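You operate a simulated robot arm through the tools that you are given. There is no shell and no other tool.

You run a simulated robot arm. Do the job below in one go: nothing can be reset, and whatever is moved stays where it is left.

TASK
Put things in order on the table top. At the end: the green shaker stands where the clear measuring glass stood; the green lime stands where the green shaker stood; the clear measuring glass is in the teal tub; the blue cup stands where the green lime stood; whatever was shut is shut again. Leave all else as you found it, and nothing knocked over.

Only the result counts: the job must be done as asked and must still hold three seconds after the hand-in. Knocking over, shifting, dropping, spilling or breaking anything else fails it.

THE ROBOT
A 5-joint arm with a two-finger parallel gripper, fixed in place. Base frame: the origin is at the foot of the arm, x ahead of it, y to its left, z up; the work surface is at about z = 0. Readings come in m, rad, newtons and seconds.
With the tool pointing down near the work surface it reaches from about 0.26 to 0.68 m from the base axis. Its first joint turns from -1.152 to 1.152 rad. The tool tilts only in the upright plane through the base axis and itself; it spins freely about its own axis. Payload 2.9 kg.
The tool frame sits at the grasp point between the pads (the TCP): z along the fingers, y along the line on which they close. The tips reach 0.03 m beyond it. The gripper opens to 0.11 m. The fingers are 0.02 m wide and 0.01 m thick; the gripper's body (0.048 by 0.112 m) begins 0.055 m behind the TCP.
Orientation is told as [roll, pitch, yaw] about the base's x, y, z axes, in that order, counted from this pose: with the fingers straight down and closing along the base's y, the tool's x points along the base's -x, its y along +y and its z along -z.

THE INTERFACE
- The arm moves only by the tool move_arm. Its argument "plan" is a list of rows, each an object of numbers (a shift or turn left out is 0, a gripper value left out holds the last): "dx", "dy", "dz": the shift along the tool's x, y, z in m; "rx", "ry", "rz": the turn, a rotation vector about the tool's x, y, z in rad; "jaw": the finger opening in m, from 0 to 0.11. In form: [{"dx": .., "dy": .., "dz": .., "rx": .., "ry": .., "rz": .., "jaw": ..}, ...]. A call has 1 to 20 rows; each row is the pose to reach, as a shift and turn from the pose commanded when the call began, along the tool's axes at that moment. Rows are played at 5 a second. More than 0.05 m and 0.15 rad between two rows, or a gripper value outside its range, and nothing of the call is played. Where a pose cannot be reached the arm comes as near as it can. A force on the tool above 40 N (or 10 N above the force at the start of the call, whichever is more), or a blocked arm, ends the call early, and 0.2 s more pass. The fingers move at their own pace (about 0.108 m/s each) and stop on an object; they squeeze with about 21 N. The grip force told is the motor's: it shows also when the fingers shut on nothing. Time passes only in rows, and 0.2 s behind the last, so rows that repeat a pose let the fingers close. It gives the time, the measured TCP pose, the force on the tool (base axes), the opening and the grip force at its end, in the units of the frame above (readings bear some noise), with the torque about the TCP (base axes, N m) and any sound that the robot's microphone picked up.
- Cameras (640 x 400 px; columns grow to the right, rows downward): "scene" is fixed at [0.0272, -0.4443, 0.6095]; the picture's right is [0.84, -0.54, 0.00], its down [-0.27, -0.43, -0.86] and it looks along [0.46, 0.73, -0.50] (base axes); focal length 359 px, centre (320, 200). "wrist" rides on the gripper at [0.072, 0.017, -0.103] in the tool frame; the picture's right is [-0.23, 0.97, 0.00], its down [-0.76, -0.18, -0.62] and it looks along [-0.61, -0.14, 0.78] (tool axes); focal length 222 px, centre (320, 200). There is no depth. A picture from a camera that has moved, and an enlarged one, comes with that camera's place and axes in the base frame and with its lens.
- grab_frame(camera): a new picture of that camera. The clock stands still meanwhile.
- zoom(camera, box): a new picture of the part [left, top, right, bottom] of that camera's present view, enlarged. The clock stands still meanwhile.
- close_job(): hands the job in; it is judged then, once.

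Nothing tells you positions but the pictures and the camera data. Unless the task says otherwise, let go and move clear before handing in.

The tools are called after ">>>" by a JSON object that holds its "method" and its "body". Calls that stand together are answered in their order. move_arm: Moves the arm, as the interface text tells. Its arguments: {"type":"object","properties":{"plan":{"type":"array"}},"required":["plan"]} The other tools are called the same way: grab_frame (camera) takes a picture; zoom (camera, box) takes an enlarged picture of a part of a camera's view; close_job () hands the job in.

At the start:

```text
t: 0.0
eef_pos: [0.4528, 0.0683, 0.3838]
orientation: [0.001, 0.001, 0.0]
ft_force: [0.0, 0.1, 0.1]
torque: [0.01, -0.02, 0.04]
grip_width: 0.1101
grip_force: 0.0
```

scene: 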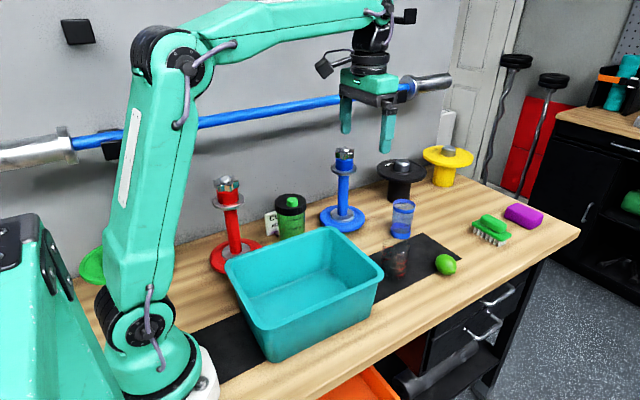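
wrist: 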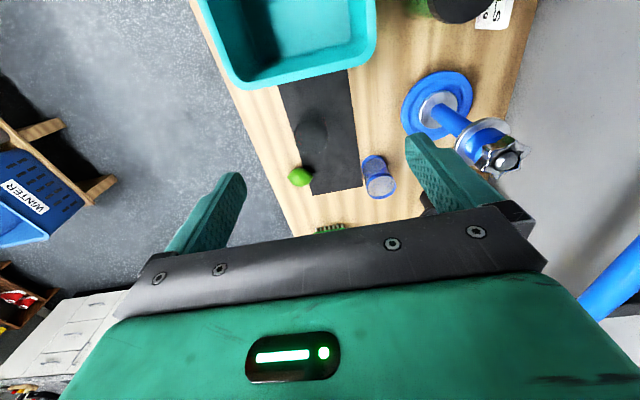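

I see a teal tub, a green shaker with a dark lid, a blue cup, a clear glass on the dark mat and a lime. First I'll look closer to find their exact places.

>>> {"method": "zoom", "body": {"camera": "scene", "box": [350, 170, 510, 300]}}

>>> {"method": "zoom", "body": {"camera": "scene", "box": [200, 140, 400, 280]}}

>>> {"method": "zoom", "body": {"camera": "wrist", "box": [240, 0, 540, 220]}}

```text
3.08 times, centred on (430, 235) of scene
camera zoom: at [0.0272, -0.4443, 0.6095], right [0.84, -0.54, 0.0], down [-0.27, -0.43, -0.86], along [0.46, 0.73, -0.5], focal length 1105 px, centre (-18, 92)
```

zoom: 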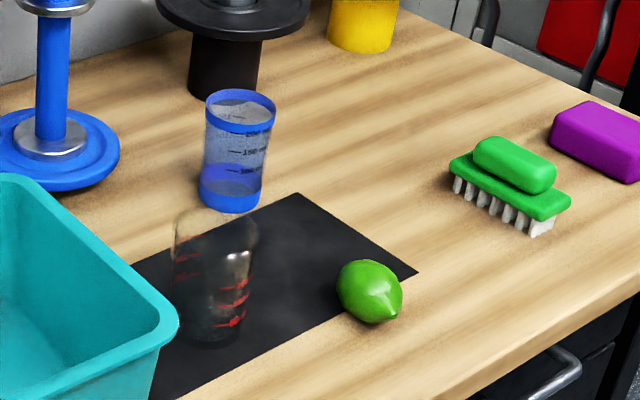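

```text
2.86 times, centred on (300, 210) of scene
camera zoom: at [0.0272, -0.4443, 0.6095], right [0.84, -0.54, 0.0], down [-0.27, -0.43, -0.86], along [0.46, 0.73, -0.5], focal length 1026 px, centre (377, 171)
```

zoom: 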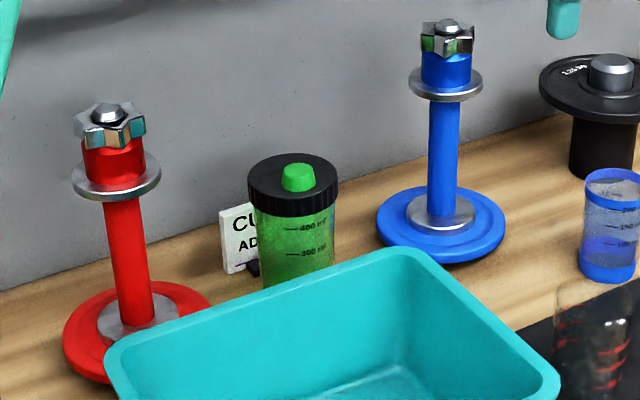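

```text
1.82 times, centred on (390, 110) of wrist
camera zoom: at [0.3801, 0.0845, 0.4873], right [0.23, 0.97, 0.0], down [0.76, -0.18, 0.62], along [0.61, -0.14, -0.78], focal length 404 px, centre (193, 364)
```

zoom: 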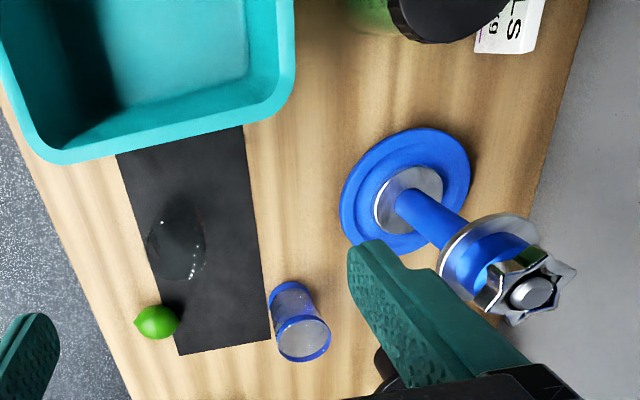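

The tub spans roughly x 0.18–0.45, y −0.04–0.17. The glass is near (0.54, 0.02), the lime near (0.66, −0.035), the cup near (0.68, 0.14) and the shaker near (0.40, 0.28). I'll move up high to get a better wrist view of the shaker and the tub.

>>> {"method": "move_arm", "body": {"plan": [{"dx": 0.03, "dy": 0.03}, {"dx": 0.06, "dy": 0.06}, {"dx": 0.09, "dy": 0.09}, {"dx": 0.12, "dy": 0.12}, {"dx": 0.12, "dy": 0.12}]}}

>>> {"method": "grab_frame", "body": {"camera": "wrist"}}

>>> {"method": "grab_frame", "body": {"camera": "scene"}}

```text
t: 1.2
eef_pos: [0.3351, 0.1838, 0.3787]
orientation: [0.0, 0.0, 0.0]
ft_force: [0.8, 0.5, -0.5]
torque: [-0.04, -0.01, 0.02]
grip_width: 0.1101
grip_force: 0.0
```

```text
taken
camera wrist: at [0.2619, 0.1998, 0.4827], right [0.23, 0.97, 0.0], down [0.76, -0.18, 0.62], along [0.61, -0.14, -0.78], focal length 222 px, centre (320, 200)
```

wrist: 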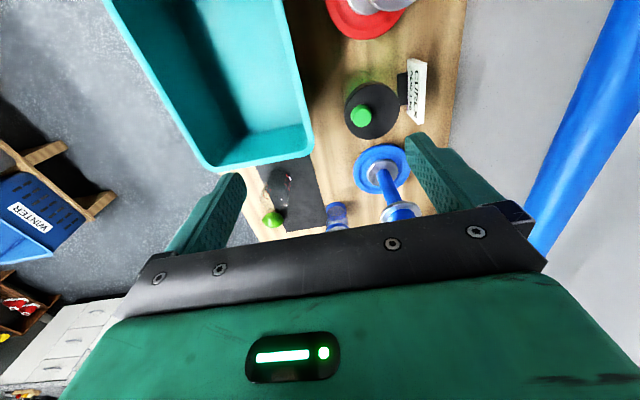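

```text
taken
```

scene: 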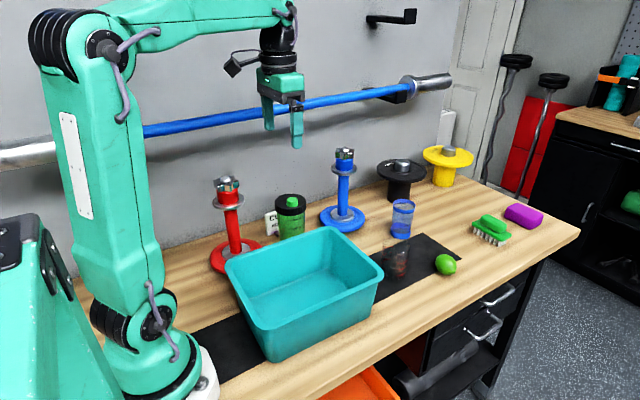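

>>> {"method": "zoom", "body": {"camera": "wrist", "box": [260, 30, 460, 160]}}

>>> {"method": "zoom", "body": {"camera": "wrist", "box": [220, 130, 370, 240]}}

>>> {"method": "zoom", "body": {"camera": "scene", "box": [250, 170, 350, 240]}}

```text
3.08 times, centred on (360, 95) of wrist
camera zoom: at [0.2619, 0.1998, 0.4827], right [0.23, 0.97, 0.0], down [0.76, -0.18, 0.62], along [0.61, -0.14, -0.78], focal length 684 px, centre (197, 523)
```

zoom: 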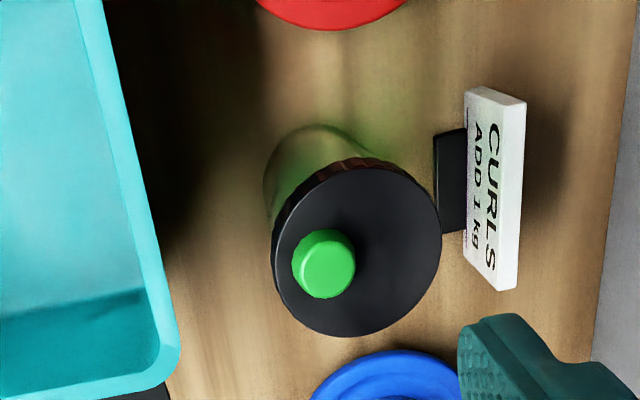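

```text
3.64 times, centred on (295, 185) of wrist
camera zoom: at [0.2619, 0.1998, 0.4827], right [0.23, 0.97, 0.0], down [0.76, -0.18, 0.62], along [0.61, -0.14, -0.78], focal length 808 px, centre (411, 254)
```

zoom: 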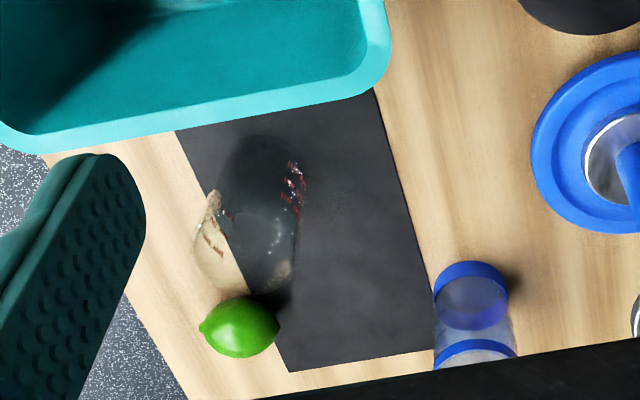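

```text
5.71 times, centred on (300, 205) of scene
camera zoom: at [0.0272, -0.4443, 0.6095], right [0.84, -0.54, 0.0], down [-0.27, -0.43, -0.86], along [0.46, 0.73, -0.5], focal length 2052 px, centre (434, 171)
```

zoom: 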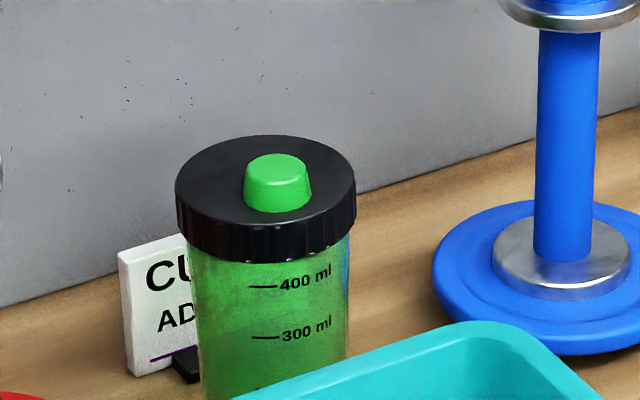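

The shaker stands at about (0.38, 0.25), lid top near z 0.15, with a card just behind it. I'll move in closer above the mat to measure the glass, cup and lime more exactly.

>>> {"method": "move_arm", "body": {"plan": [{"dx": -0.025, "dy": -0.022, "dz": 0.02}, {"dx": -0.05, "dy": -0.044, "dz": 0.04}, {"dx": -0.075, "dy": -0.066, "dz": 0.06}, {"dx": -0.1, "dy": -0.088, "dz": 0.08}, {"dx": -0.125, "dy": -0.11, "dz": 0.1}, {"dx": -0.13, "dy": -0.125, "dz": 0.12}, {"dx": -0.13, "dy": -0.125, "dz": 0.12}]}}

>>> {"method": "grab_frame", "body": {"camera": "wrist"}}

>>> {"method": "zoom", "body": {"camera": "wrist", "box": [240, 80, 440, 220]}}

```text
t: 2.8
eef_pos: [0.4643, 0.0614, 0.265]
orientation: [0.0, -0.001, 0.0]
ft_force: [-0.9, 0.4, 0.4]
torque: [-0.01, -0.02, -0.04]
grip_width: 0.1101
grip_force: 0.1
```

```text
taken
camera wrist: at [0.3908, 0.0775, 0.3672], right [0.23, 0.97, 0.0], down [0.76, -0.18, 0.62], along [0.61, -0.14, -0.78], focal length 222 px, centre (320, 200)
```

wrist: 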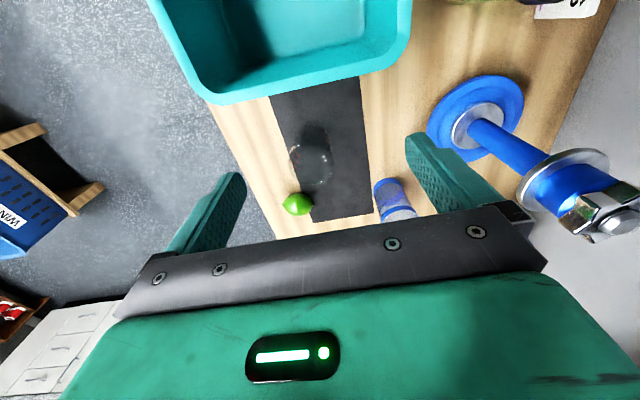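

```text
2.86 times, centred on (340, 150) of wrist
camera zoom: at [0.3908, 0.0775, 0.3672], right [0.23, 0.97, 0.0], down [0.76, -0.18, 0.62], along [0.61, -0.14, -0.78], focal length 635 px, centre (263, 343)
```

zoom: 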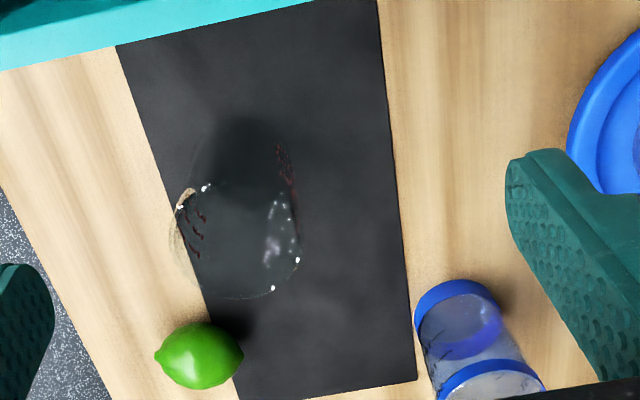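

The glass reads at about (0.535, 0.03) from the wrist. I'll cross-check with tighter scene zooms.

>>> {"method": "zoom", "body": {"camera": "scene", "box": [375, 190, 425, 290]}}

>>> {"method": "zoom", "body": {"camera": "scene", "box": [380, 190, 480, 290]}}

>>> {"method": "zoom", "body": {"camera": "scene", "box": [210, 210, 400, 370]}}

>>> {"method": "zoom", "body": {"camera": "wrist", "box": [140, 0, 440, 120]}}

```text
4.00 times, centred on (400, 240) of scene
camera zoom: at [0.0272, -0.4443, 0.6095], right [0.84, -0.54, 0.0], down [-0.27, -0.43, -0.86], along [0.46, 0.73, -0.5], focal length 1436 px, centre (0, 40)
```

zoom: 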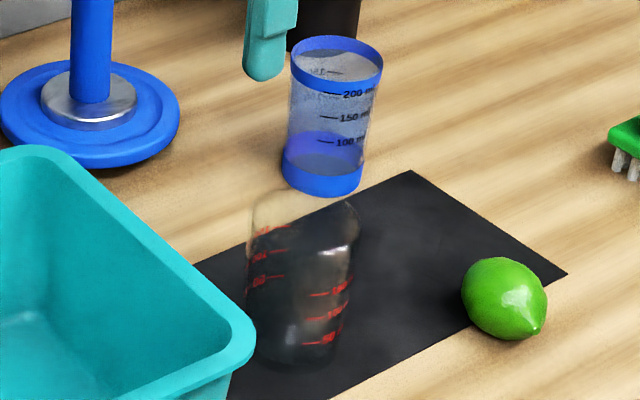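

```text
4.00 times, centred on (430, 240) of scene
camera zoom: at [0.0272, -0.4443, 0.6095], right [0.84, -0.54, 0.0], down [-0.27, -0.43, -0.86], along [0.46, 0.73, -0.5], focal length 1436 px, centre (-120, 40)
```

zoom: 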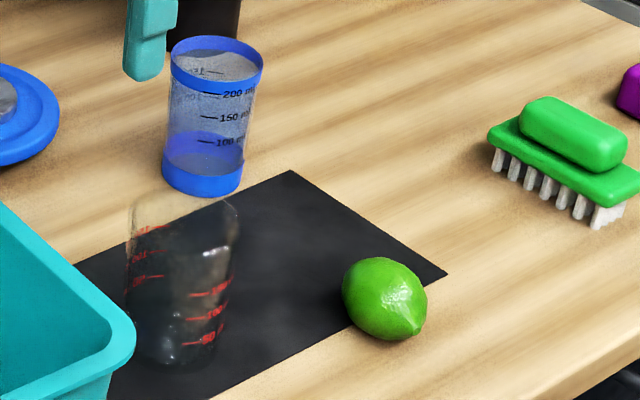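

```text
2.50 times, centred on (305, 290) of scene
camera zoom: at [0.0272, -0.4443, 0.6095], right [0.84, -0.54, 0.0], down [-0.27, -0.43, -0.86], along [0.46, 0.73, -0.5], focal length 898 px, centre (358, -25)
```

zoom: 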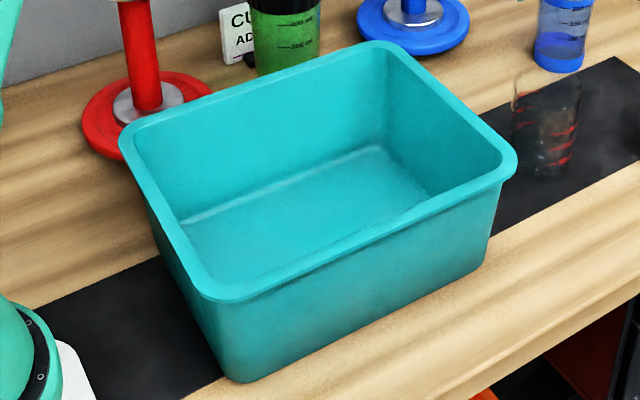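

```text
2.13 times, centred on (290, 60) of wrist
camera zoom: at [0.3908, 0.0775, 0.3672], right [0.23, 0.97, 0.0], down [0.76, -0.18, 0.62], along [0.61, -0.14, -0.78], focal length 474 px, centre (384, 499)
```

zoom: 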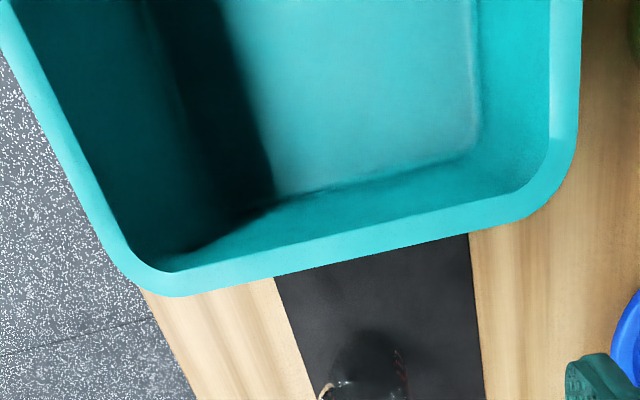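

The glass is at about (0.537, 0.027), roughly 0.105 tall and 0.065 wide. I'll go above it with open fingers and check the alignment before descending.

>>> {"method": "move_arm", "body": {"plan": [{"dx": -0.019, "dy": -0.009, "dz": 0.02, "jaw": 0.11}, {"dx": -0.038, "dy": -0.018, "dz": 0.04}, {"dx": -0.056, "dy": -0.027, "dz": 0.06}, {"dx": -0.074, "dy": -0.036, "dz": 0.08}, {"dx": -0.074, "dy": -0.036, "dz": 0.08}, {"dx": -0.074, "dy": -0.036, "dz": 0.08}, {"dx": -0.074, "dy": -0.036, "dz": 0.08}]}}

>>> {"method": "grab_frame", "body": {"camera": "wrist"}}

>>> {"method": "zoom", "body": {"camera": "scene", "box": [340, 110, 500, 300]}}

```text
t: 4.4
eef_pos: [0.5393, 0.0298, 0.1851]
orientation: [0.001, 0.0, -0.001]
ft_force: [0.9, 0.1, -0.3]
torque: [-0.02, 0.01, -0.01]
grip_width: 0.1097
grip_force: 0.1
```

```text
taken
camera wrist: at [0.4662, 0.0464, 0.2881], right [0.23, 0.97, 0.0], down [0.76, -0.18, 0.62], along [0.61, -0.14, -0.78], focal length 222 px, centre (320, 200)
```

wrist: 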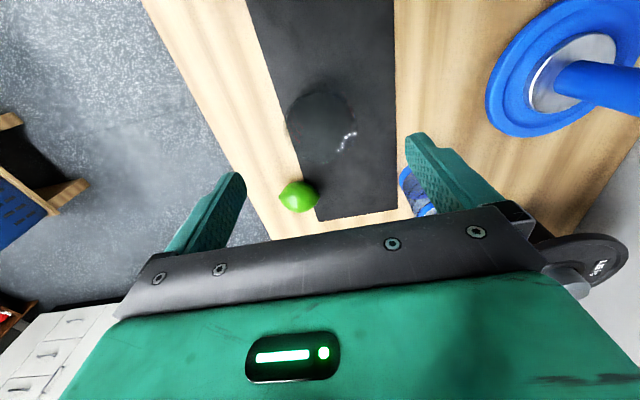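

```text
2.11 times, centred on (420, 205) of scene
camera zoom: at [0.0272, -0.4443, 0.6095], right [0.84, -0.54, 0.0], down [-0.27, -0.43, -0.86], along [0.46, 0.73, -0.5], focal length 756 px, centre (110, 190)
```

zoom: 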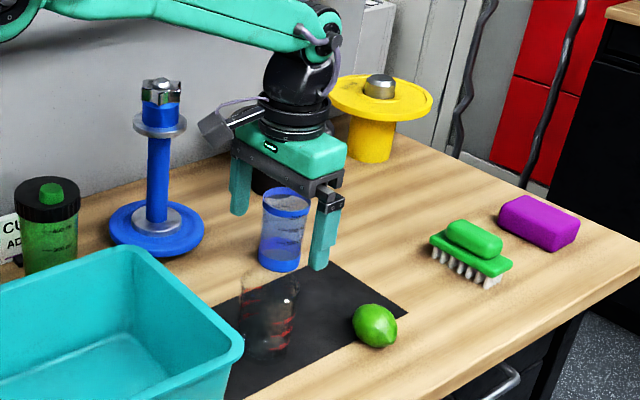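

>>> {"method": "zoom", "body": {"camera": "wrist", "box": [250, 60, 410, 180]}}

```text
3.33 times, centred on (330, 120) of wrist
camera zoom: at [0.4662, 0.0464, 0.2881], right [0.23, 0.97, 0.0], down [0.76, -0.18, 0.62], along [0.61, -0.14, -0.78], focal length 740 px, centre (287, 467)
```

zoom: 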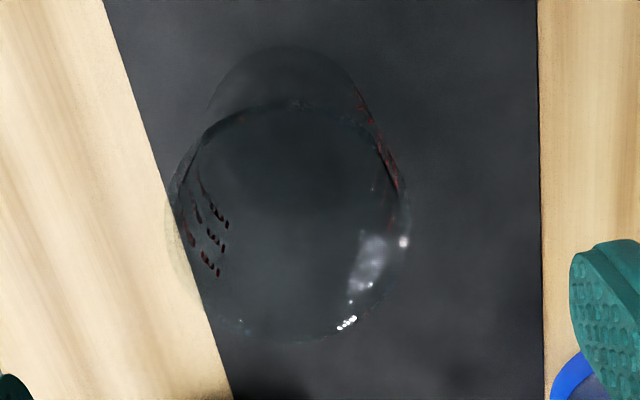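

The glass is lined up with the tool axis in y and about 4 mm nearer in x. I'll correct that and descend slowly with open fingers.

>>> {"method": "move_arm", "body": {"plan": [{"dx": 0.004, "dz": 0.02}, {"dx": 0.004, "dz": 0.04}, {"dx": 0.004, "dz": 0.06}, {"dx": 0.004, "dz": 0.08}, {"dx": 0.004, "dz": 0.1}, {"dx": 0.004, "dz": 0.115}, {"dx": 0.004, "dz": 0.123}, {"dx": 0.004, "dz": 0.123}, {"dx": 0.004, "dz": 0.123}]}}

>>> {"method": "grab_frame", "body": {"camera": "wrist"}}

>>> {"method": "zoom", "body": {"camera": "scene", "box": [340, 150, 500, 300]}}

```text
t: 6.4
eef_pos: [0.5349, 0.0286, 0.0621]
orientation: [0.001, -0.001, 0.0]
ft_force: [0.9, -0.9, 0.2]
torque: [0.0, -0.04, 0.0]
grip_width: 0.1098
grip_force: 0.1
```

```text
taken
camera wrist: at [0.4618, 0.045, 0.1655], right [0.23, 0.97, 0.0], down [0.76, -0.18, 0.62], along [0.61, -0.14, -0.78], focal length 222 px, centre (320, 200)
```

wrist: 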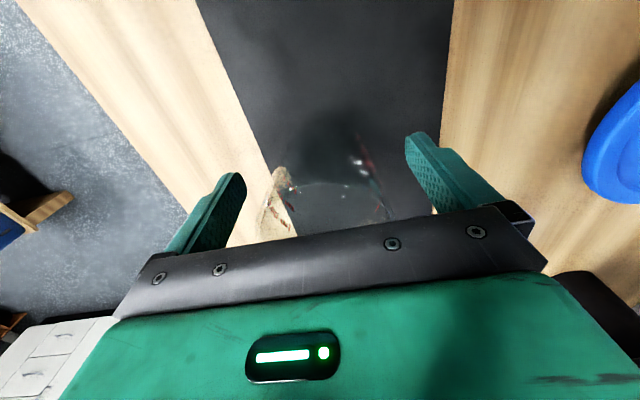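

```text
2.67 times, centred on (420, 225) of scene
camera zoom: at [0.0272, -0.4443, 0.6095], right [0.84, -0.54, 0.0], down [-0.27, -0.43, -0.86], along [0.46, 0.73, -0.5], focal length 958 px, centre (53, 133)
```

zoom: 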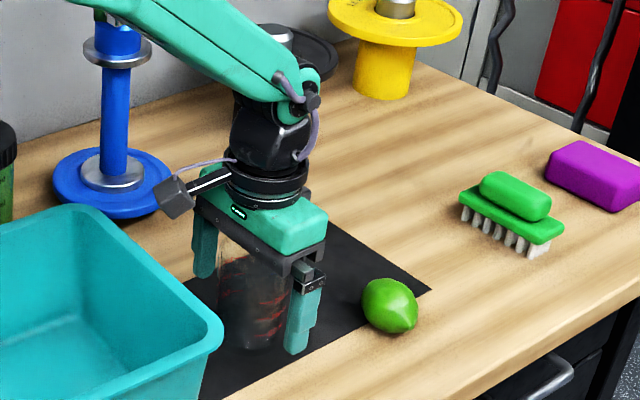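

The fingers straddle the glass properly. I'll close on it gently.

>>> {"method": "move_arm", "body": {"plan": [{"jaw": 0.08}, {"jaw": 0.07}, {"jaw": 0.06}, {"jaw": 0.05}, {"jaw": 0.045}, {"jaw": 0.045}, {"jaw": 0.045}]}}

```text
t: 8.0
eef_pos: [0.5348, 0.029, 0.0625]
orientation: [-0.001, -0.002, 0.0]
ft_force: [1.0, 0.2, 0.5]
torque: [-0.06, 0.0, 0.01]
grip_width: 0.0628
grip_force: 21.0
```

Gripped with a width of 0.063. I'll lift it straight up high enough to clear the tub rim (about 0.12) and check it.

>>> {"method": "move_arm", "body": {"plan": [{"dz": -0.01}, {"dz": -0.03}, {"dz": -0.06}, {"dz": -0.09}, {"dz": -0.12}, {"dz": -0.15}, {"dz": -0.18}, {"dz": -0.2}, {"dz": -0.2}]}}

>>> {"method": "grab_frame", "body": {"camera": "scene"}}

>>> {"method": "grab_frame", "body": {"camera": "wrist"}}

```text
t: 10.0
eef_pos: [0.5338, 0.0252, 0.2607]
orientation: [0.0, 0.001, -0.001]
ft_force: [0.0, 0.1, -2.3]
torque: [0.0, -0.01, 0.03]
grip_width: 0.0625
grip_force: 20.4
```

```text
taken
```

scene: 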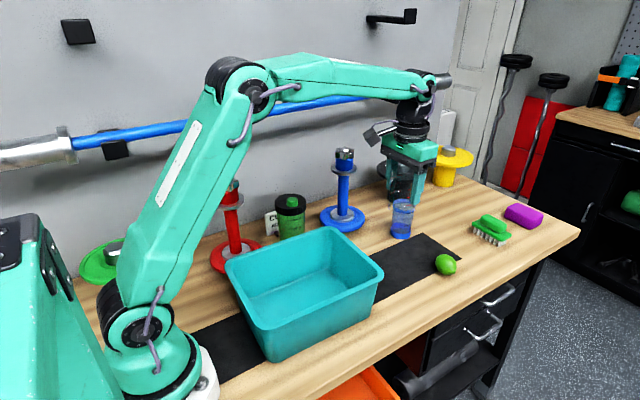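

```text
taken
camera wrist: at [0.4596, 0.0421, 0.3632], right [0.23, 0.97, 0.0], down [0.76, -0.18, 0.62], along [0.61, -0.14, -0.78], focal length 222 px, centre (320, 200)
```

wrist: 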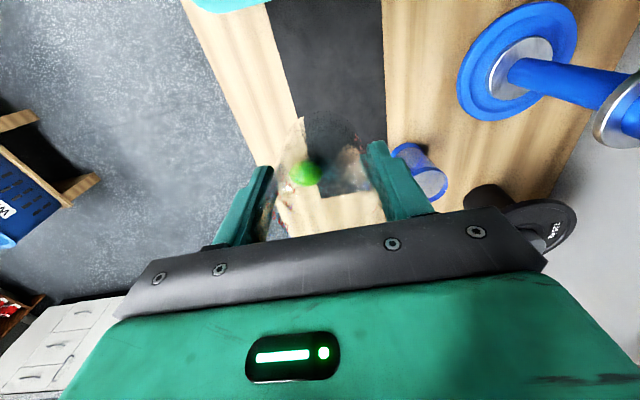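

The glass is held and upright. I'll carry it over the middle of the tub.

>>> {"method": "move_arm", "body": {"plan": [{"dx": 0.015, "dy": 0.001}, {"dx": 0.045, "dy": 0.004}, {"dx": 0.08, "dy": 0.008}, {"dx": 0.115, "dy": 0.012}, {"dx": 0.15, "dy": 0.016}, {"dx": 0.185, "dy": 0.02}, {"dx": 0.21, "dy": 0.023}, {"dx": 0.224, "dy": 0.024}, {"dx": 0.224, "dy": 0.024}, {"dx": 0.224, "dy": 0.024}]}}

>>> {"method": "grab_frame", "body": {"camera": "scene"}}

>>> {"method": "grab_frame", "body": {"camera": "wrist"}}

```text
t: 12.2
eef_pos: [0.3091, 0.0506, 0.262]
orientation: [0.0, 0.0, 0.0]
ft_force: [0.4, 0.0, -2.3]
torque: [0.0, -0.01, -0.02]
grip_width: 0.0628
grip_force: 21.2
```

```text
taken
```

scene: 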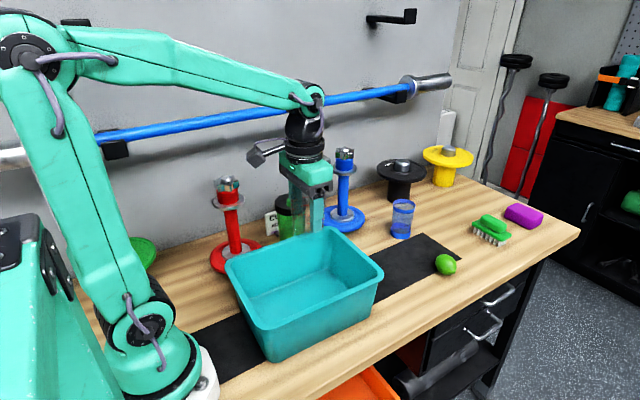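

```text
taken
camera wrist: at [0.2367, 0.0671, 0.365], right [0.23, 0.97, 0.0], down [0.76, -0.18, 0.62], along [0.61, -0.14, -0.78], focal length 222 px, centre (320, 200)
```

wrist: 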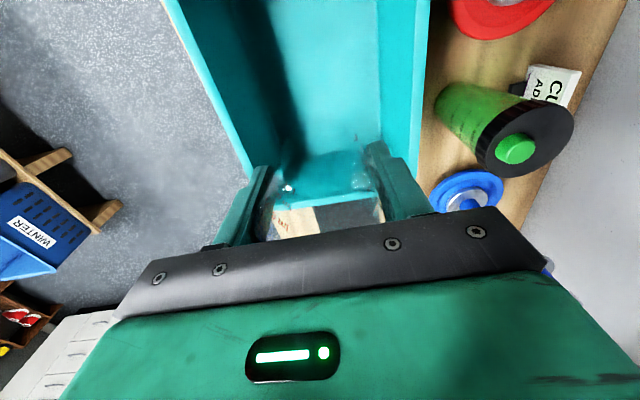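

The glass is over the tub's middle. I'll lower it inside and feel for the floor over the last millimetres.

>>> {"method": "move_arm", "body": {"plan": [{"dz": 0.02}, {"dz": 0.05}, {"dz": 0.08}, {"dz": 0.11}, {"dz": 0.14}, {"dz": 0.16}, {"dz": 0.175}, {"dz": 0.183}, {"dz": 0.186}, {"dz": 0.186}]}}

>>> {"method": "grab_frame", "body": {"camera": "scene"}}

```text
t: 14.4
eef_pos: [0.3096, 0.0511, 0.0759]
orientation: [-0.002, -0.001, 0.0]
ft_force: [0.2, 0.4, -1.6]
torque: [-0.03, -0.04, -0.03]
grip_width: 0.0623
grip_force: 21.2
```

```text
taken
```

scene: 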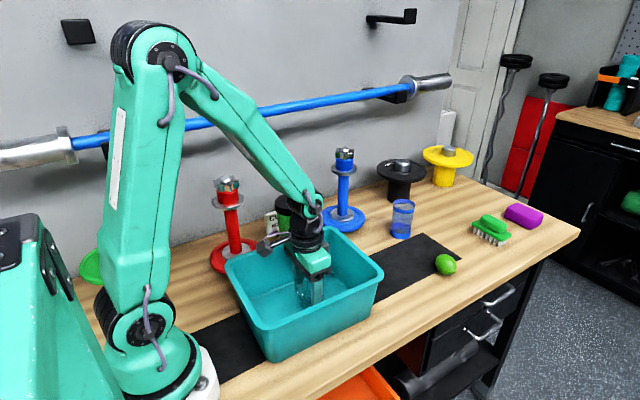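

>>> {"method": "move_arm", "body": {"plan": [{"dz": 0.002}, {"dz": 0.004}, {"dz": 0.006}, {"dz": 0.006}]}}

```text
t: 15.4
eef_pos: [0.3086, 0.0514, 0.0707]
orientation: [0.0, -0.001, -0.001]
ft_force: [0.3, 0.0, -1.6]
torque: [0.0, -0.04, -0.02]
grip_width: 0.0623
grip_force: 21.6
```

No contact felt yet; I'll keep lowering in small steps.

>>> {"method": "move_arm", "body": {"plan": [{"dz": 0.001}, {"dz": 0.002}, {"dz": 0.003}, {"dz": 0.004}, {"dz": 0.004}]}}

```text
t: 16.6
eef_pos: [0.3102, 0.0516, 0.0666]
orientation: [0.0, 0.0, 0.002]
ft_force: [-2.0, 2.1, 8.9]
torque: [-0.02, 0.04, 0.05]
grip_width: 0.0621
grip_force: 20.8
```

Contact: the glass rests on the tub's floor. I'll ease up 1 mm, open a little, and withdraw straight up.

>>> {"method": "move_arm", "body": {"plan": [{"dz": -0.001}, {"dz": -0.001, "jaw": 0.07}, {"dz": -0.001, "jaw": 0.08}, {"dz": -0.001, "jaw": 0.095}, {"dz": -0.001, "jaw": 0.095}, {"dz": -0.001, "jaw": 0.095}]}}

>>> {"method": "grab_frame", "body": {"camera": "wrist"}}

```text
t: 18.0
eef_pos: [0.3098, 0.0503, 0.0668]
orientation: [-0.001, 0.001, -0.001]
ft_force: [0.2, -0.7, -0.4]
torque: [0.02, 0.02, 0.05]
grip_width: 0.0951
grip_force: 0.0
```

```text
taken
camera wrist: at [0.2361, 0.067, 0.17], right [0.23, 0.97, 0.0], down [0.76, -0.18, 0.62], along [0.61, -0.14, -0.78], focal length 222 px, centre (320, 200)
```

wrist: 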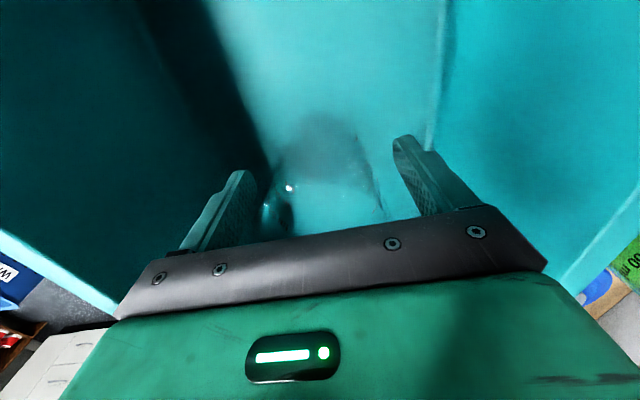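

>>> {"method": "move_arm", "body": {"plan": [{"dz": -0.015}, {"dz": -0.035}, {"dz": -0.065}, {"dz": -0.1}, {"dz": -0.14}, {"dz": -0.18}, {"dz": -0.21}, {"dz": -0.23}, {"dz": -0.23}]}}

>>> {"method": "grab_frame", "body": {"camera": "scene"}}

>>> {"method": "zoom", "body": {"camera": "wrist", "box": [400, 0, 620, 220]}}

>>> {"method": "zoom", "body": {"camera": "wrist", "box": [200, 20, 440, 220]}}

```text
t: 20.0
eef_pos: [0.3106, 0.0493, 0.2954]
orientation: [-0.001, 0.0, 0.0]
ft_force: [0.0, 0.7, -0.7]
torque: [0.01, 0.0, -0.02]
grip_width: 0.0951
grip_force: 0.0
```

```text
taken
```

scene: 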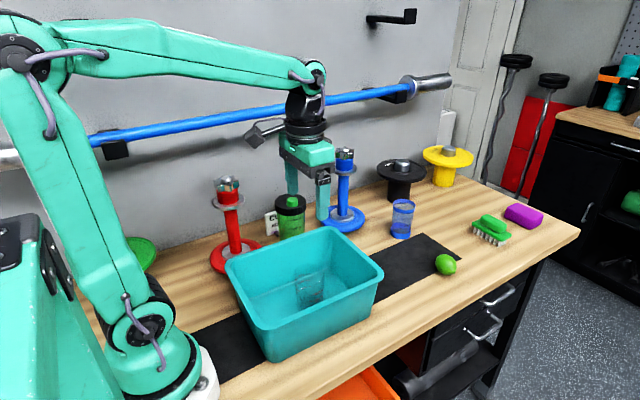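

```text
1.82 times, centred on (510, 110) of wrist
camera zoom: at [0.238, 0.0655, 0.3993], right [0.23, 0.97, 0.0], down [0.76, -0.18, 0.62], along [0.61, -0.14, -0.78], focal length 404 px, centre (-26, 364)
```

zoom: 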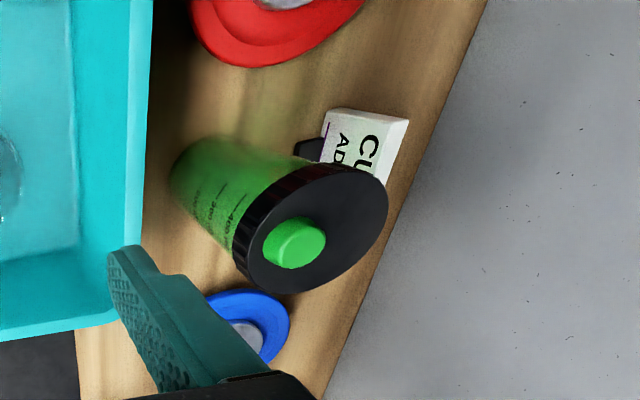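

```text
2.00 times, centred on (320, 120) of wrist
camera zoom: at [0.238, 0.0655, 0.3993], right [0.23, 0.97, 0.0], down [0.76, -0.18, 0.62], along [0.61, -0.14, -0.78], focal length 444 px, centre (320, 360)
```

zoom: 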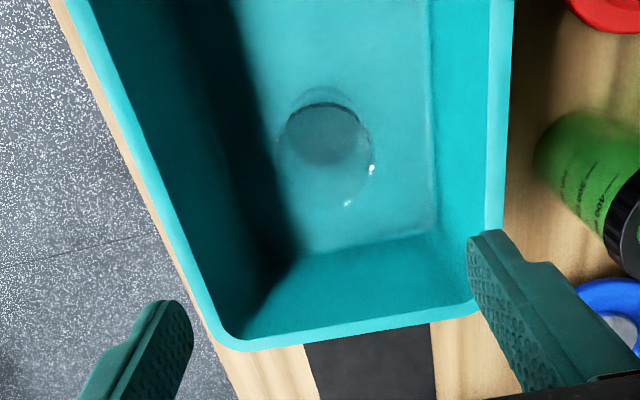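

The glass stands upright in the tub. Next is the shaker at about (0.379, 0.251): I'll go above it with the gripper turned so the fingers close along x, away from the card, tub and wall bar.

>>> {"method": "move_arm", "body": {"plan": [{"dx": -0.005, "dy": 0.016, "rz": -0.131, "jaw": 0.11}, {"dx": -0.011, "dy": 0.033, "rz": -0.262}, {"dx": -0.017, "dy": 0.05, "rz": -0.393}, {"dx": -0.023, "dy": 0.067, "rz": -0.524}, {"dx": -0.029, "dy": 0.084, "rz": -0.654}, {"dx": -0.035, "dy": 0.101, "rz": -0.785}, {"dx": -0.041, "dy": 0.118, "rz": -0.916}, {"dx": -0.047, "dy": 0.135, "rz": -1.047}, {"dx": -0.053, "dy": 0.152, "rz": -1.178}, {"dx": -0.059, "dy": 0.169, "rz": -1.309}, {"dx": -0.064, "dy": 0.186, "rz": -1.44}, {"dx": -0.069, "dy": 0.201, "rz": -1.571}, {"dx": -0.069, "dy": 0.201, "rz": -1.571}, {"dx": -0.069, "dy": 0.201, "rz": -1.571}]}}

>>> {"method": "grab_frame", "body": {"camera": "wrist"}}

>>> {"method": "grab_frame", "body": {"camera": "scene"}}

```text
t: 23.0
eef_pos: [0.3793, 0.2529, 0.296]
orientation: [0.0, -0.002, 1.573]
ft_force: [-0.8, -0.1, 0.1]
torque: [-0.04, 0.0, 0.02]
grip_width: 0.1098
grip_force: 0.0
```

```text
taken
camera wrist: at [0.3617, 0.1803, 0.3993], right [-0.97, 0.23, 0.0], down [0.18, 0.76, 0.62], along [0.14, 0.61, -0.78], focal length 222 px, centre (320, 200)
```

wrist: 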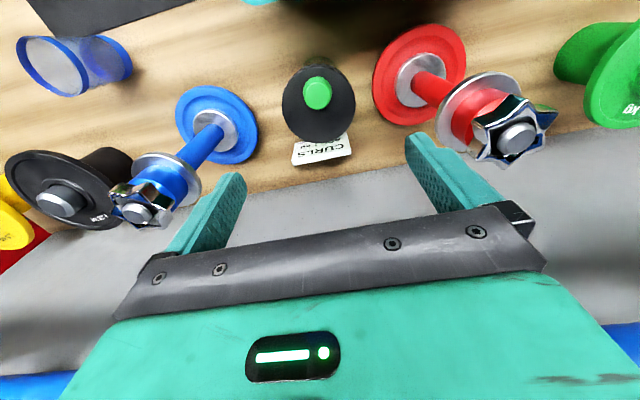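

```text
taken
```

scene: 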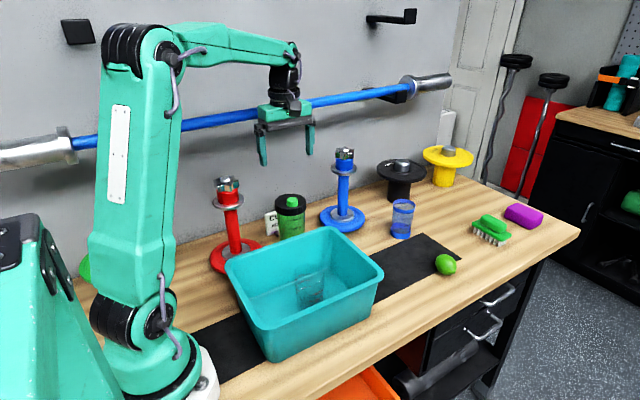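

>>> {"method": "zoom", "body": {"camera": "wrist", "box": [220, 30, 420, 190]}}

```text
2.50 times, centred on (320, 110) of wrist
camera zoom: at [0.3617, 0.1803, 0.3993], right [-0.97, 0.23, 0.0], down [0.18, 0.76, 0.62], along [0.14, 0.61, -0.78], focal length 555 px, centre (320, 425)
```

zoom: 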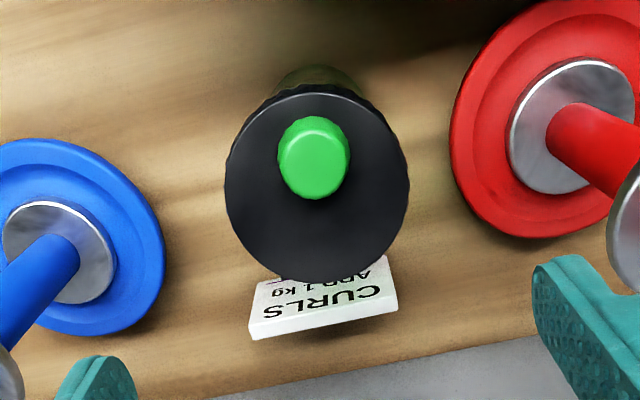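

The shaker's centre is at about (0.378, 0.247). I'll shift 5 mm and descend so the fingers straddle the lid, keeping the palm above the knob.

>>> {"method": "move_arm", "body": {"plan": [{"dx": 0.005, "dz": 0.02}, {"dx": 0.005, "dz": 0.05}, {"dx": 0.005, "dz": 0.08}, {"dx": 0.005, "dz": 0.105}, {"dx": 0.005, "dz": 0.125}, {"dx": 0.005, "dz": 0.14}, {"dx": 0.005, "dz": 0.15}, {"dx": 0.005, "dz": 0.158}, {"dx": 0.005, "dz": 0.158}, {"dx": 0.005, "dz": 0.158}]}}

>>> {"method": "grab_frame", "body": {"camera": "wrist"}}

>>> {"method": "zoom", "body": {"camera": "scene", "box": [200, 120, 380, 260]}}

```text
t: 25.2
eef_pos: [0.3768, 0.2487, 0.1379]
orientation: [-0.001, 0.0, 1.57]
ft_force: [-1.1, 0.3, -0.3]
torque: [0.04, -0.03, 0.02]
grip_width: 0.11
grip_force: 0.0
```

```text
taken
camera wrist: at [0.3597, 0.1759, 0.2404], right [-0.97, 0.23, 0.0], down [0.18, 0.76, 0.62], along [0.14, 0.61, -0.78], focal length 222 px, centre (320, 200)
```

wrist: 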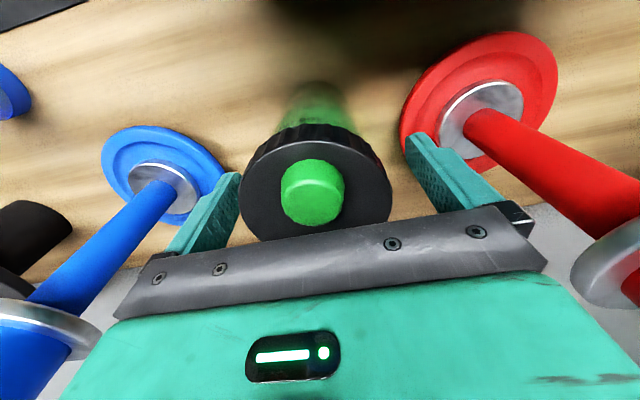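

```text
2.86 times, centred on (290, 190) of scene
camera zoom: at [0.0272, -0.4443, 0.6095], right [0.84, -0.54, 0.0], down [-0.27, -0.43, -0.86], along [0.46, 0.73, -0.5], focal length 1026 px, centre (406, 229)
```

zoom: 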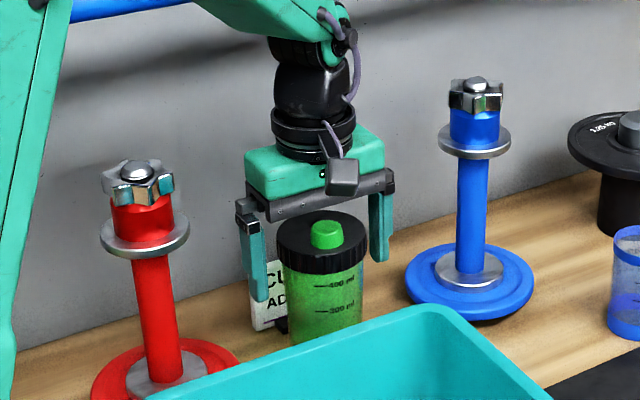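

The fingers straddle the lid with the palm clear above the knob. I'll close the grip.

>>> {"method": "move_arm", "body": {"plan": [{"jaw": 0.095}, {"jaw": 0.085}, {"jaw": 0.075}, {"jaw": 0.065}, {"jaw": 0.06}, {"jaw": 0.06}, {"jaw": 0.06}]}}

>>> {"method": "zoom", "body": {"camera": "scene", "box": [200, 120, 380, 260]}}

```text
t: 26.8
eef_pos: [0.3775, 0.2487, 0.1372]
orientation: [0.0, 0.0, 1.571]
ft_force: [0.5, 0.1, 0.8]
torque: [0.01, -0.1, -0.05]
grip_width: 0.076
grip_force: 21.0
```

```text
2.86 times, centred on (290, 190) of scene
camera zoom: at [0.0272, -0.4443, 0.6095], right [0.84, -0.54, 0.0], down [-0.27, -0.43, -0.86], along [0.46, 0.73, -0.5], focal length 1026 px, centre (406, 229)
```

zoom: 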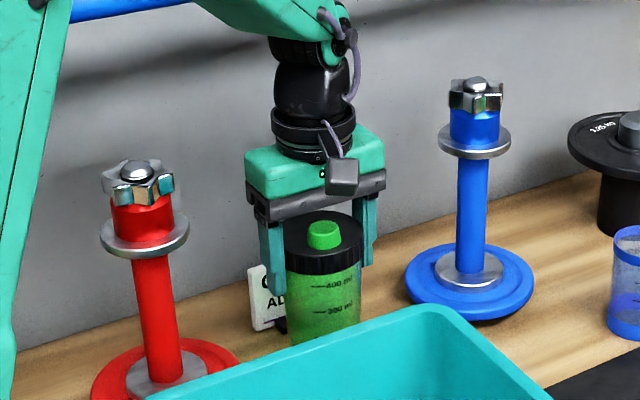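

Gripped at 0.076 wide. I'll lift a few centimetres and check the hold.

>>> {"method": "move_arm", "body": {"plan": [{"dz": -0.005}, {"dz": -0.012}, {"dz": -0.02}, {"dz": -0.03}, {"dz": -0.03}]}}

>>> {"method": "zoom", "body": {"camera": "scene", "box": [200, 120, 380, 260]}}

```text
t: 28.0
eef_pos: [0.3791, 0.247, 0.1668]
orientation: [-0.001, 0.0, 1.57]
ft_force: [-0.5, 0.4, -1.0]
torque: [0.0, 0.01, 0.0]
grip_width: 0.076
grip_force: 20.8
```

```text
2.86 times, centred on (290, 190) of scene
camera zoom: at [0.0272, -0.4443, 0.6095], right [0.84, -0.54, 0.0], down [-0.27, -0.43, -0.86], along [0.46, 0.73, -0.5], focal length 1026 px, centre (406, 229)
```

zoom: 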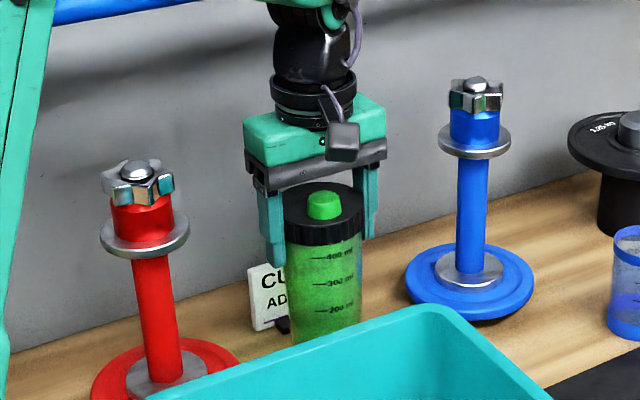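

The whole shaker rises with its lid. I'll lift on, then carry it to the glass's old spot.

>>> {"method": "move_arm", "body": {"plan": [{"dz": -0.02}, {"dz": -0.045}, {"dz": -0.075}, {"dz": -0.105}, {"dz": -0.13}, {"dz": -0.14}, {"dz": -0.14}]}}

>>> {"method": "zoom", "body": {"camera": "scene", "box": [200, 80, 440, 260]}}

>>> {"method": "grab_frame", "body": {"camera": "wrist"}}

```text
t: 29.6
eef_pos: [0.3814, 0.2488, 0.3075]
orientation: [-0.001, 0.0, 1.57]
ft_force: [0.2, -1.1, -1.4]
torque: [-0.01, -0.02, 0.0]
grip_width: 0.076
grip_force: 21.5
```

```text
2.22 times, centred on (320, 170) of scene
camera zoom: at [0.0272, -0.4443, 0.6095], right [0.84, -0.54, 0.0], down [-0.27, -0.43, -0.86], along [0.46, 0.73, -0.5], focal length 798 px, centre (320, 267)
```

zoom: 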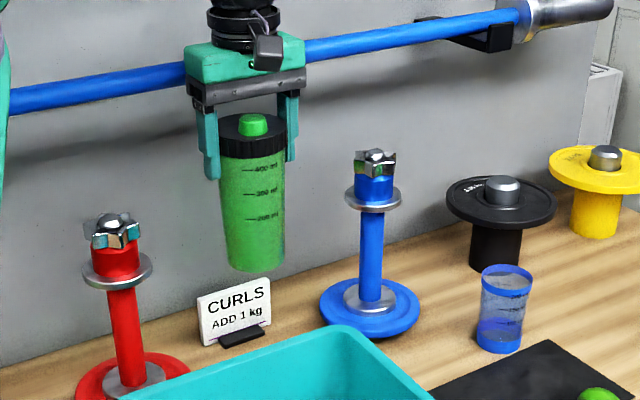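

```text
taken
camera wrist: at [0.3629, 0.1745, 0.4101], right [-0.97, 0.23, 0.0], down [0.18, 0.76, 0.62], along [0.14, 0.61, -0.78], focal length 222 px, centre (320, 200)
```

wrist: 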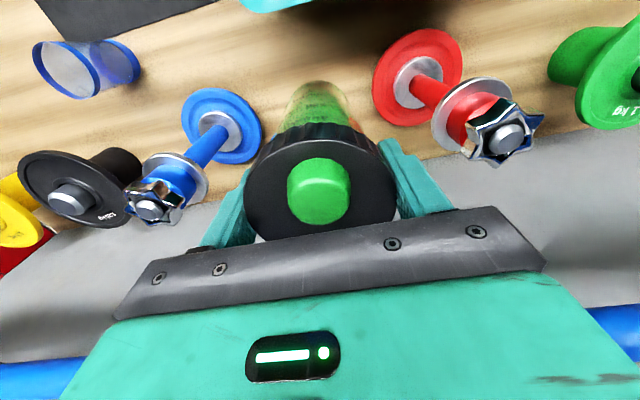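

The shaker hangs straight. I'll carry it over to (0.534, 0.029), where the glass stood.

>>> {"method": "move_arm", "body": {"plan": [{"dx": 0.01, "dy": -0.007}, {"dx": 0.032, "dy": -0.022}, {"dx": 0.058, "dy": -0.041}, {"dx": 0.085, "dy": -0.06}, {"dx": 0.112, "dy": -0.079}, {"dx": 0.139, "dy": -0.098}, {"dx": 0.166, "dy": -0.117}, {"dx": 0.193, "dy": -0.136}, {"dx": 0.211, "dy": -0.149}, {"dx": 0.219, "dy": -0.155}, {"dx": 0.219, "dy": -0.155}, {"dx": 0.219, "dy": -0.155}]}}

>>> {"method": "grab_frame", "body": {"camera": "wrist"}}

>>> {"method": "grab_frame", "body": {"camera": "scene"}}

```text
t: 32.2
eef_pos: [0.5323, 0.028, 0.307]
orientation: [0.001, 0.0, 1.57]
ft_force: [0.7, 1.1, -0.8]
torque: [-0.02, -0.01, -0.02]
grip_width: 0.0758
grip_force: 20.1
```

```text
taken
camera wrist: at [0.5143, -0.0458, 0.4116], right [-0.97, 0.23, 0.0], down [0.18, 0.76, 0.62], along [0.14, 0.61, -0.78], focal length 222 px, centre (320, 200)
```

wrist: 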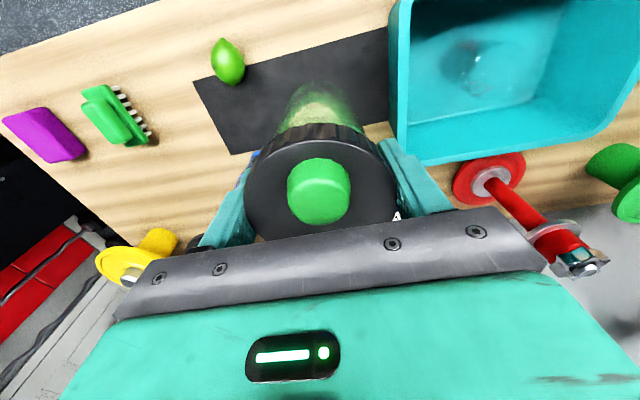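

```text
taken
```

scene: 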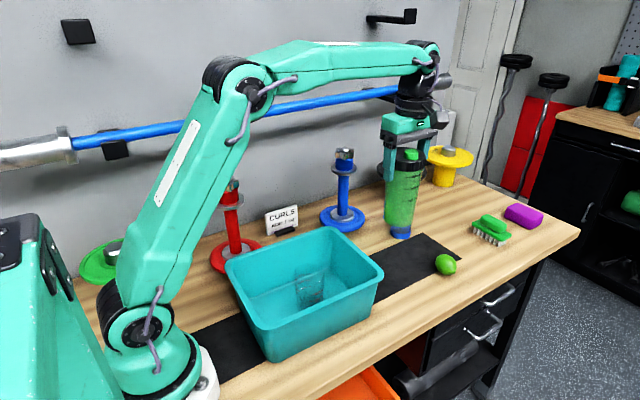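

Above the target; now I'll lower to about 1 cm above the mat, then feel for contact.

>>> {"method": "move_arm", "body": {"plan": [{"dy": -0.001, "dz": 0.015}, {"dy": -0.001, "dz": 0.04}, {"dy": -0.001, "dz": 0.07}, {"dy": -0.001, "dz": 0.1}, {"dy": -0.001, "dz": 0.125}, {"dy": -0.001, "dz": 0.145}, {"dy": -0.001, "dz": 0.157}, {"dy": -0.001, "dz": 0.162}, {"dy": -0.001, "dz": 0.162}]}}

>>> {"method": "zoom", "body": {"camera": "scene", "box": [340, 130, 500, 300]}}

```text
t: 34.2
eef_pos: [0.5348, 0.0282, 0.1457]
orientation: [0.0, 0.0, 1.571]
ft_force: [0.7, 0.6, -0.9]
torque: [-0.04, -0.03, -0.03]
grip_width: 0.0758
grip_force: 21.5
```

```text
2.35 times, centred on (420, 215) of scene
camera zoom: at [0.0272, -0.4443, 0.6095], right [0.84, -0.54, 0.0], down [-0.27, -0.43, -0.86], along [0.46, 0.73, -0.5], focal length 845 px, centre (85, 165)
```

zoom: 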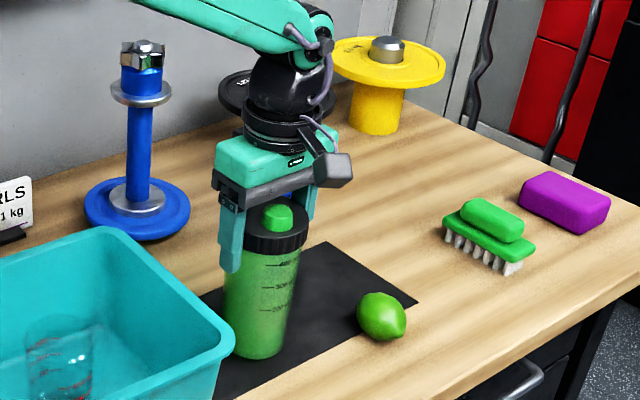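

>>> {"method": "move_arm", "body": {"plan": [{"dz": 0.002}, {"dz": 0.004}, {"dz": 0.005}, {"dz": 0.006}, {"dz": 0.006}]}}

```text
t: 35.4
eef_pos: [0.5349, 0.0279, 0.1409]
orientation: [0.0, -0.001, 1.571]
ft_force: [-0.3, -0.1, -0.8]
torque: [-0.02, 0.05, 0.01]
grip_width: 0.0761
grip_force: 20.5
```

>>> {"method": "move_arm", "body": {"plan": [{"dz": 0.001}, {"dz": 0.002}, {"dz": 0.003}, {"dz": 0.003}]}}

```text
t: 36.4
eef_pos: [0.5349, 0.0287, 0.1386]
orientation: [0.001, 0.001, 1.572]
ft_force: [0.7, 0.7, -1.6]
torque: [0.0, 0.01, -0.01]
grip_width: 0.076
grip_force: 21.2
```

>>> {"method": "move_arm", "body": {"plan": [{"dz": 0.001}, {"dz": 0.002}, {"dz": 0.002}]}}

```text
t: 37.2
eef_pos: [0.5332, 0.0294, 0.1374]
orientation: [-0.004, 0.002, 1.57]
ft_force: [1.0, -0.5, 10.3]
torque: [0.0, 0.17, 0.01]
grip_width: 0.0761
grip_force: 20.7
```

Contact with the mat. I'll ease up 1 mm and open.

>>> {"method": "move_arm", "body": {"plan": [{"dz": -0.001}, {"dz": -0.001, "jaw": 0.08}, {"dz": -0.001, "jaw": 0.09}, {"dz": -0.001, "jaw": 0.1}, {"dz": -0.001, "jaw": 0.11}, {"dz": -0.001, "jaw": 0.11}, {"dz": -0.001, "jaw": 0.11}]}}

>>> {"method": "grab_frame", "body": {"camera": "wrist"}}

>>> {"method": "zoom", "body": {"camera": "scene", "box": [340, 130, 500, 300]}}

```text
t: 38.8
eef_pos: [0.5333, 0.0298, 0.1363]
orientation: [-0.002, 0.001, 1.571]
ft_force: [-0.1, 0.3, 0.0]
torque: [0.0, 0.0, 0.01]
grip_width: 0.1101
grip_force: 0.1
```

```text
taken
camera wrist: at [0.5159, -0.0439, 0.2399], right [-0.97, 0.23, 0.0], down [0.18, 0.76, 0.62], along [0.14, 0.61, -0.78], focal length 222 px, centre (320, 200)
```

wrist: 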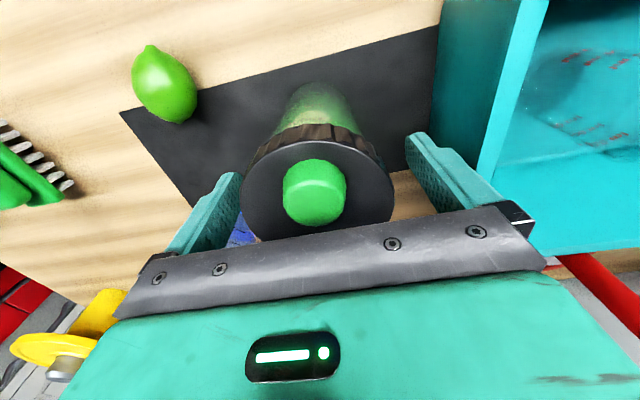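

```text
2.35 times, centred on (420, 215) of scene
camera zoom: at [0.0272, -0.4443, 0.6095], right [0.84, -0.54, 0.0], down [-0.27, -0.43, -0.86], along [0.46, 0.73, -0.5], focal length 845 px, centre (85, 165)
```

zoom: 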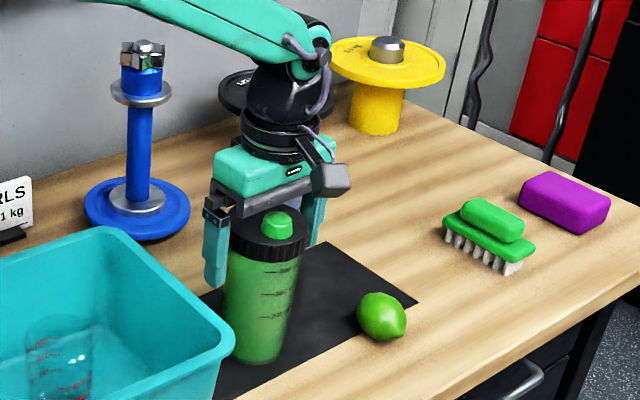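

The shaker stands where the glass stood. I'll rise clear of it and move over the lime to measure it from above.

>>> {"method": "move_arm", "body": {"plan": [{"dz": -0.015}, {"dz": -0.035}, {"dz": -0.06}, {"dz": -0.09}, {"dz": -0.115}, {"dz": -0.125}, {"dz": -0.125}, {"dx": 0.02, "dy": -0.035, "dz": -0.125}, {"dx": 0.04, "dy": -0.07, "dz": -0.125}, {"dx": 0.058, "dy": -0.1, "dz": -0.125}, {"dx": 0.064, "dy": -0.125, "dz": -0.12}, {"dx": 0.064, "dy": -0.127, "dz": -0.11}, {"dx": 0.064, "dy": -0.127, "dz": -0.11}]}}

>>> {"method": "grab_frame", "body": {"camera": "wrist"}}

>>> {"method": "grab_frame", "body": {"camera": "scene"}}

```text
t: 41.6
eef_pos: [0.6417, -0.036, 0.2393]
orientation: [0.001, -0.001, 1.57]
ft_force: [-0.3, -1.4, 0.2]
torque: [-0.03, 0.02, 0.0]
grip_width: 0.11
grip_force: 0.1
out of reach, approached as far as the arm can: row 11, 12, 13
```

```text
taken
camera wrist: at [0.6249, -0.1087, 0.342], right [-0.97, 0.23, 0.0], down [0.18, 0.76, 0.62], along [0.14, 0.61, -0.78], focal length 222 px, centre (320, 200)
```

wrist: 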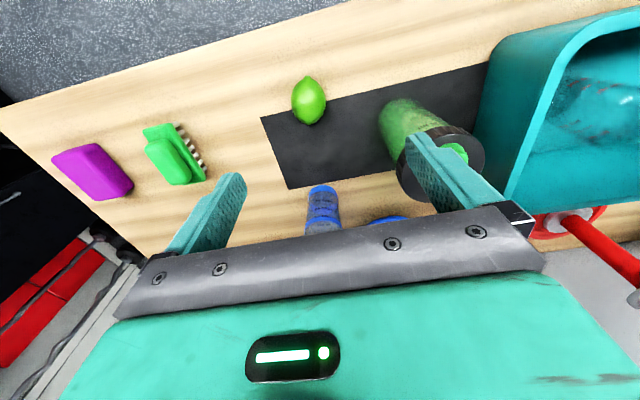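

```text
taken
```

scene: 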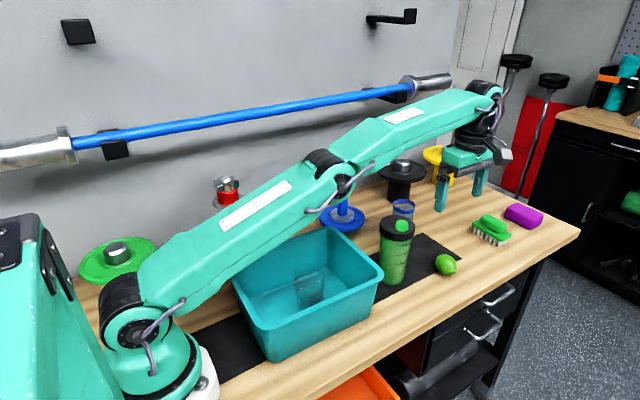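

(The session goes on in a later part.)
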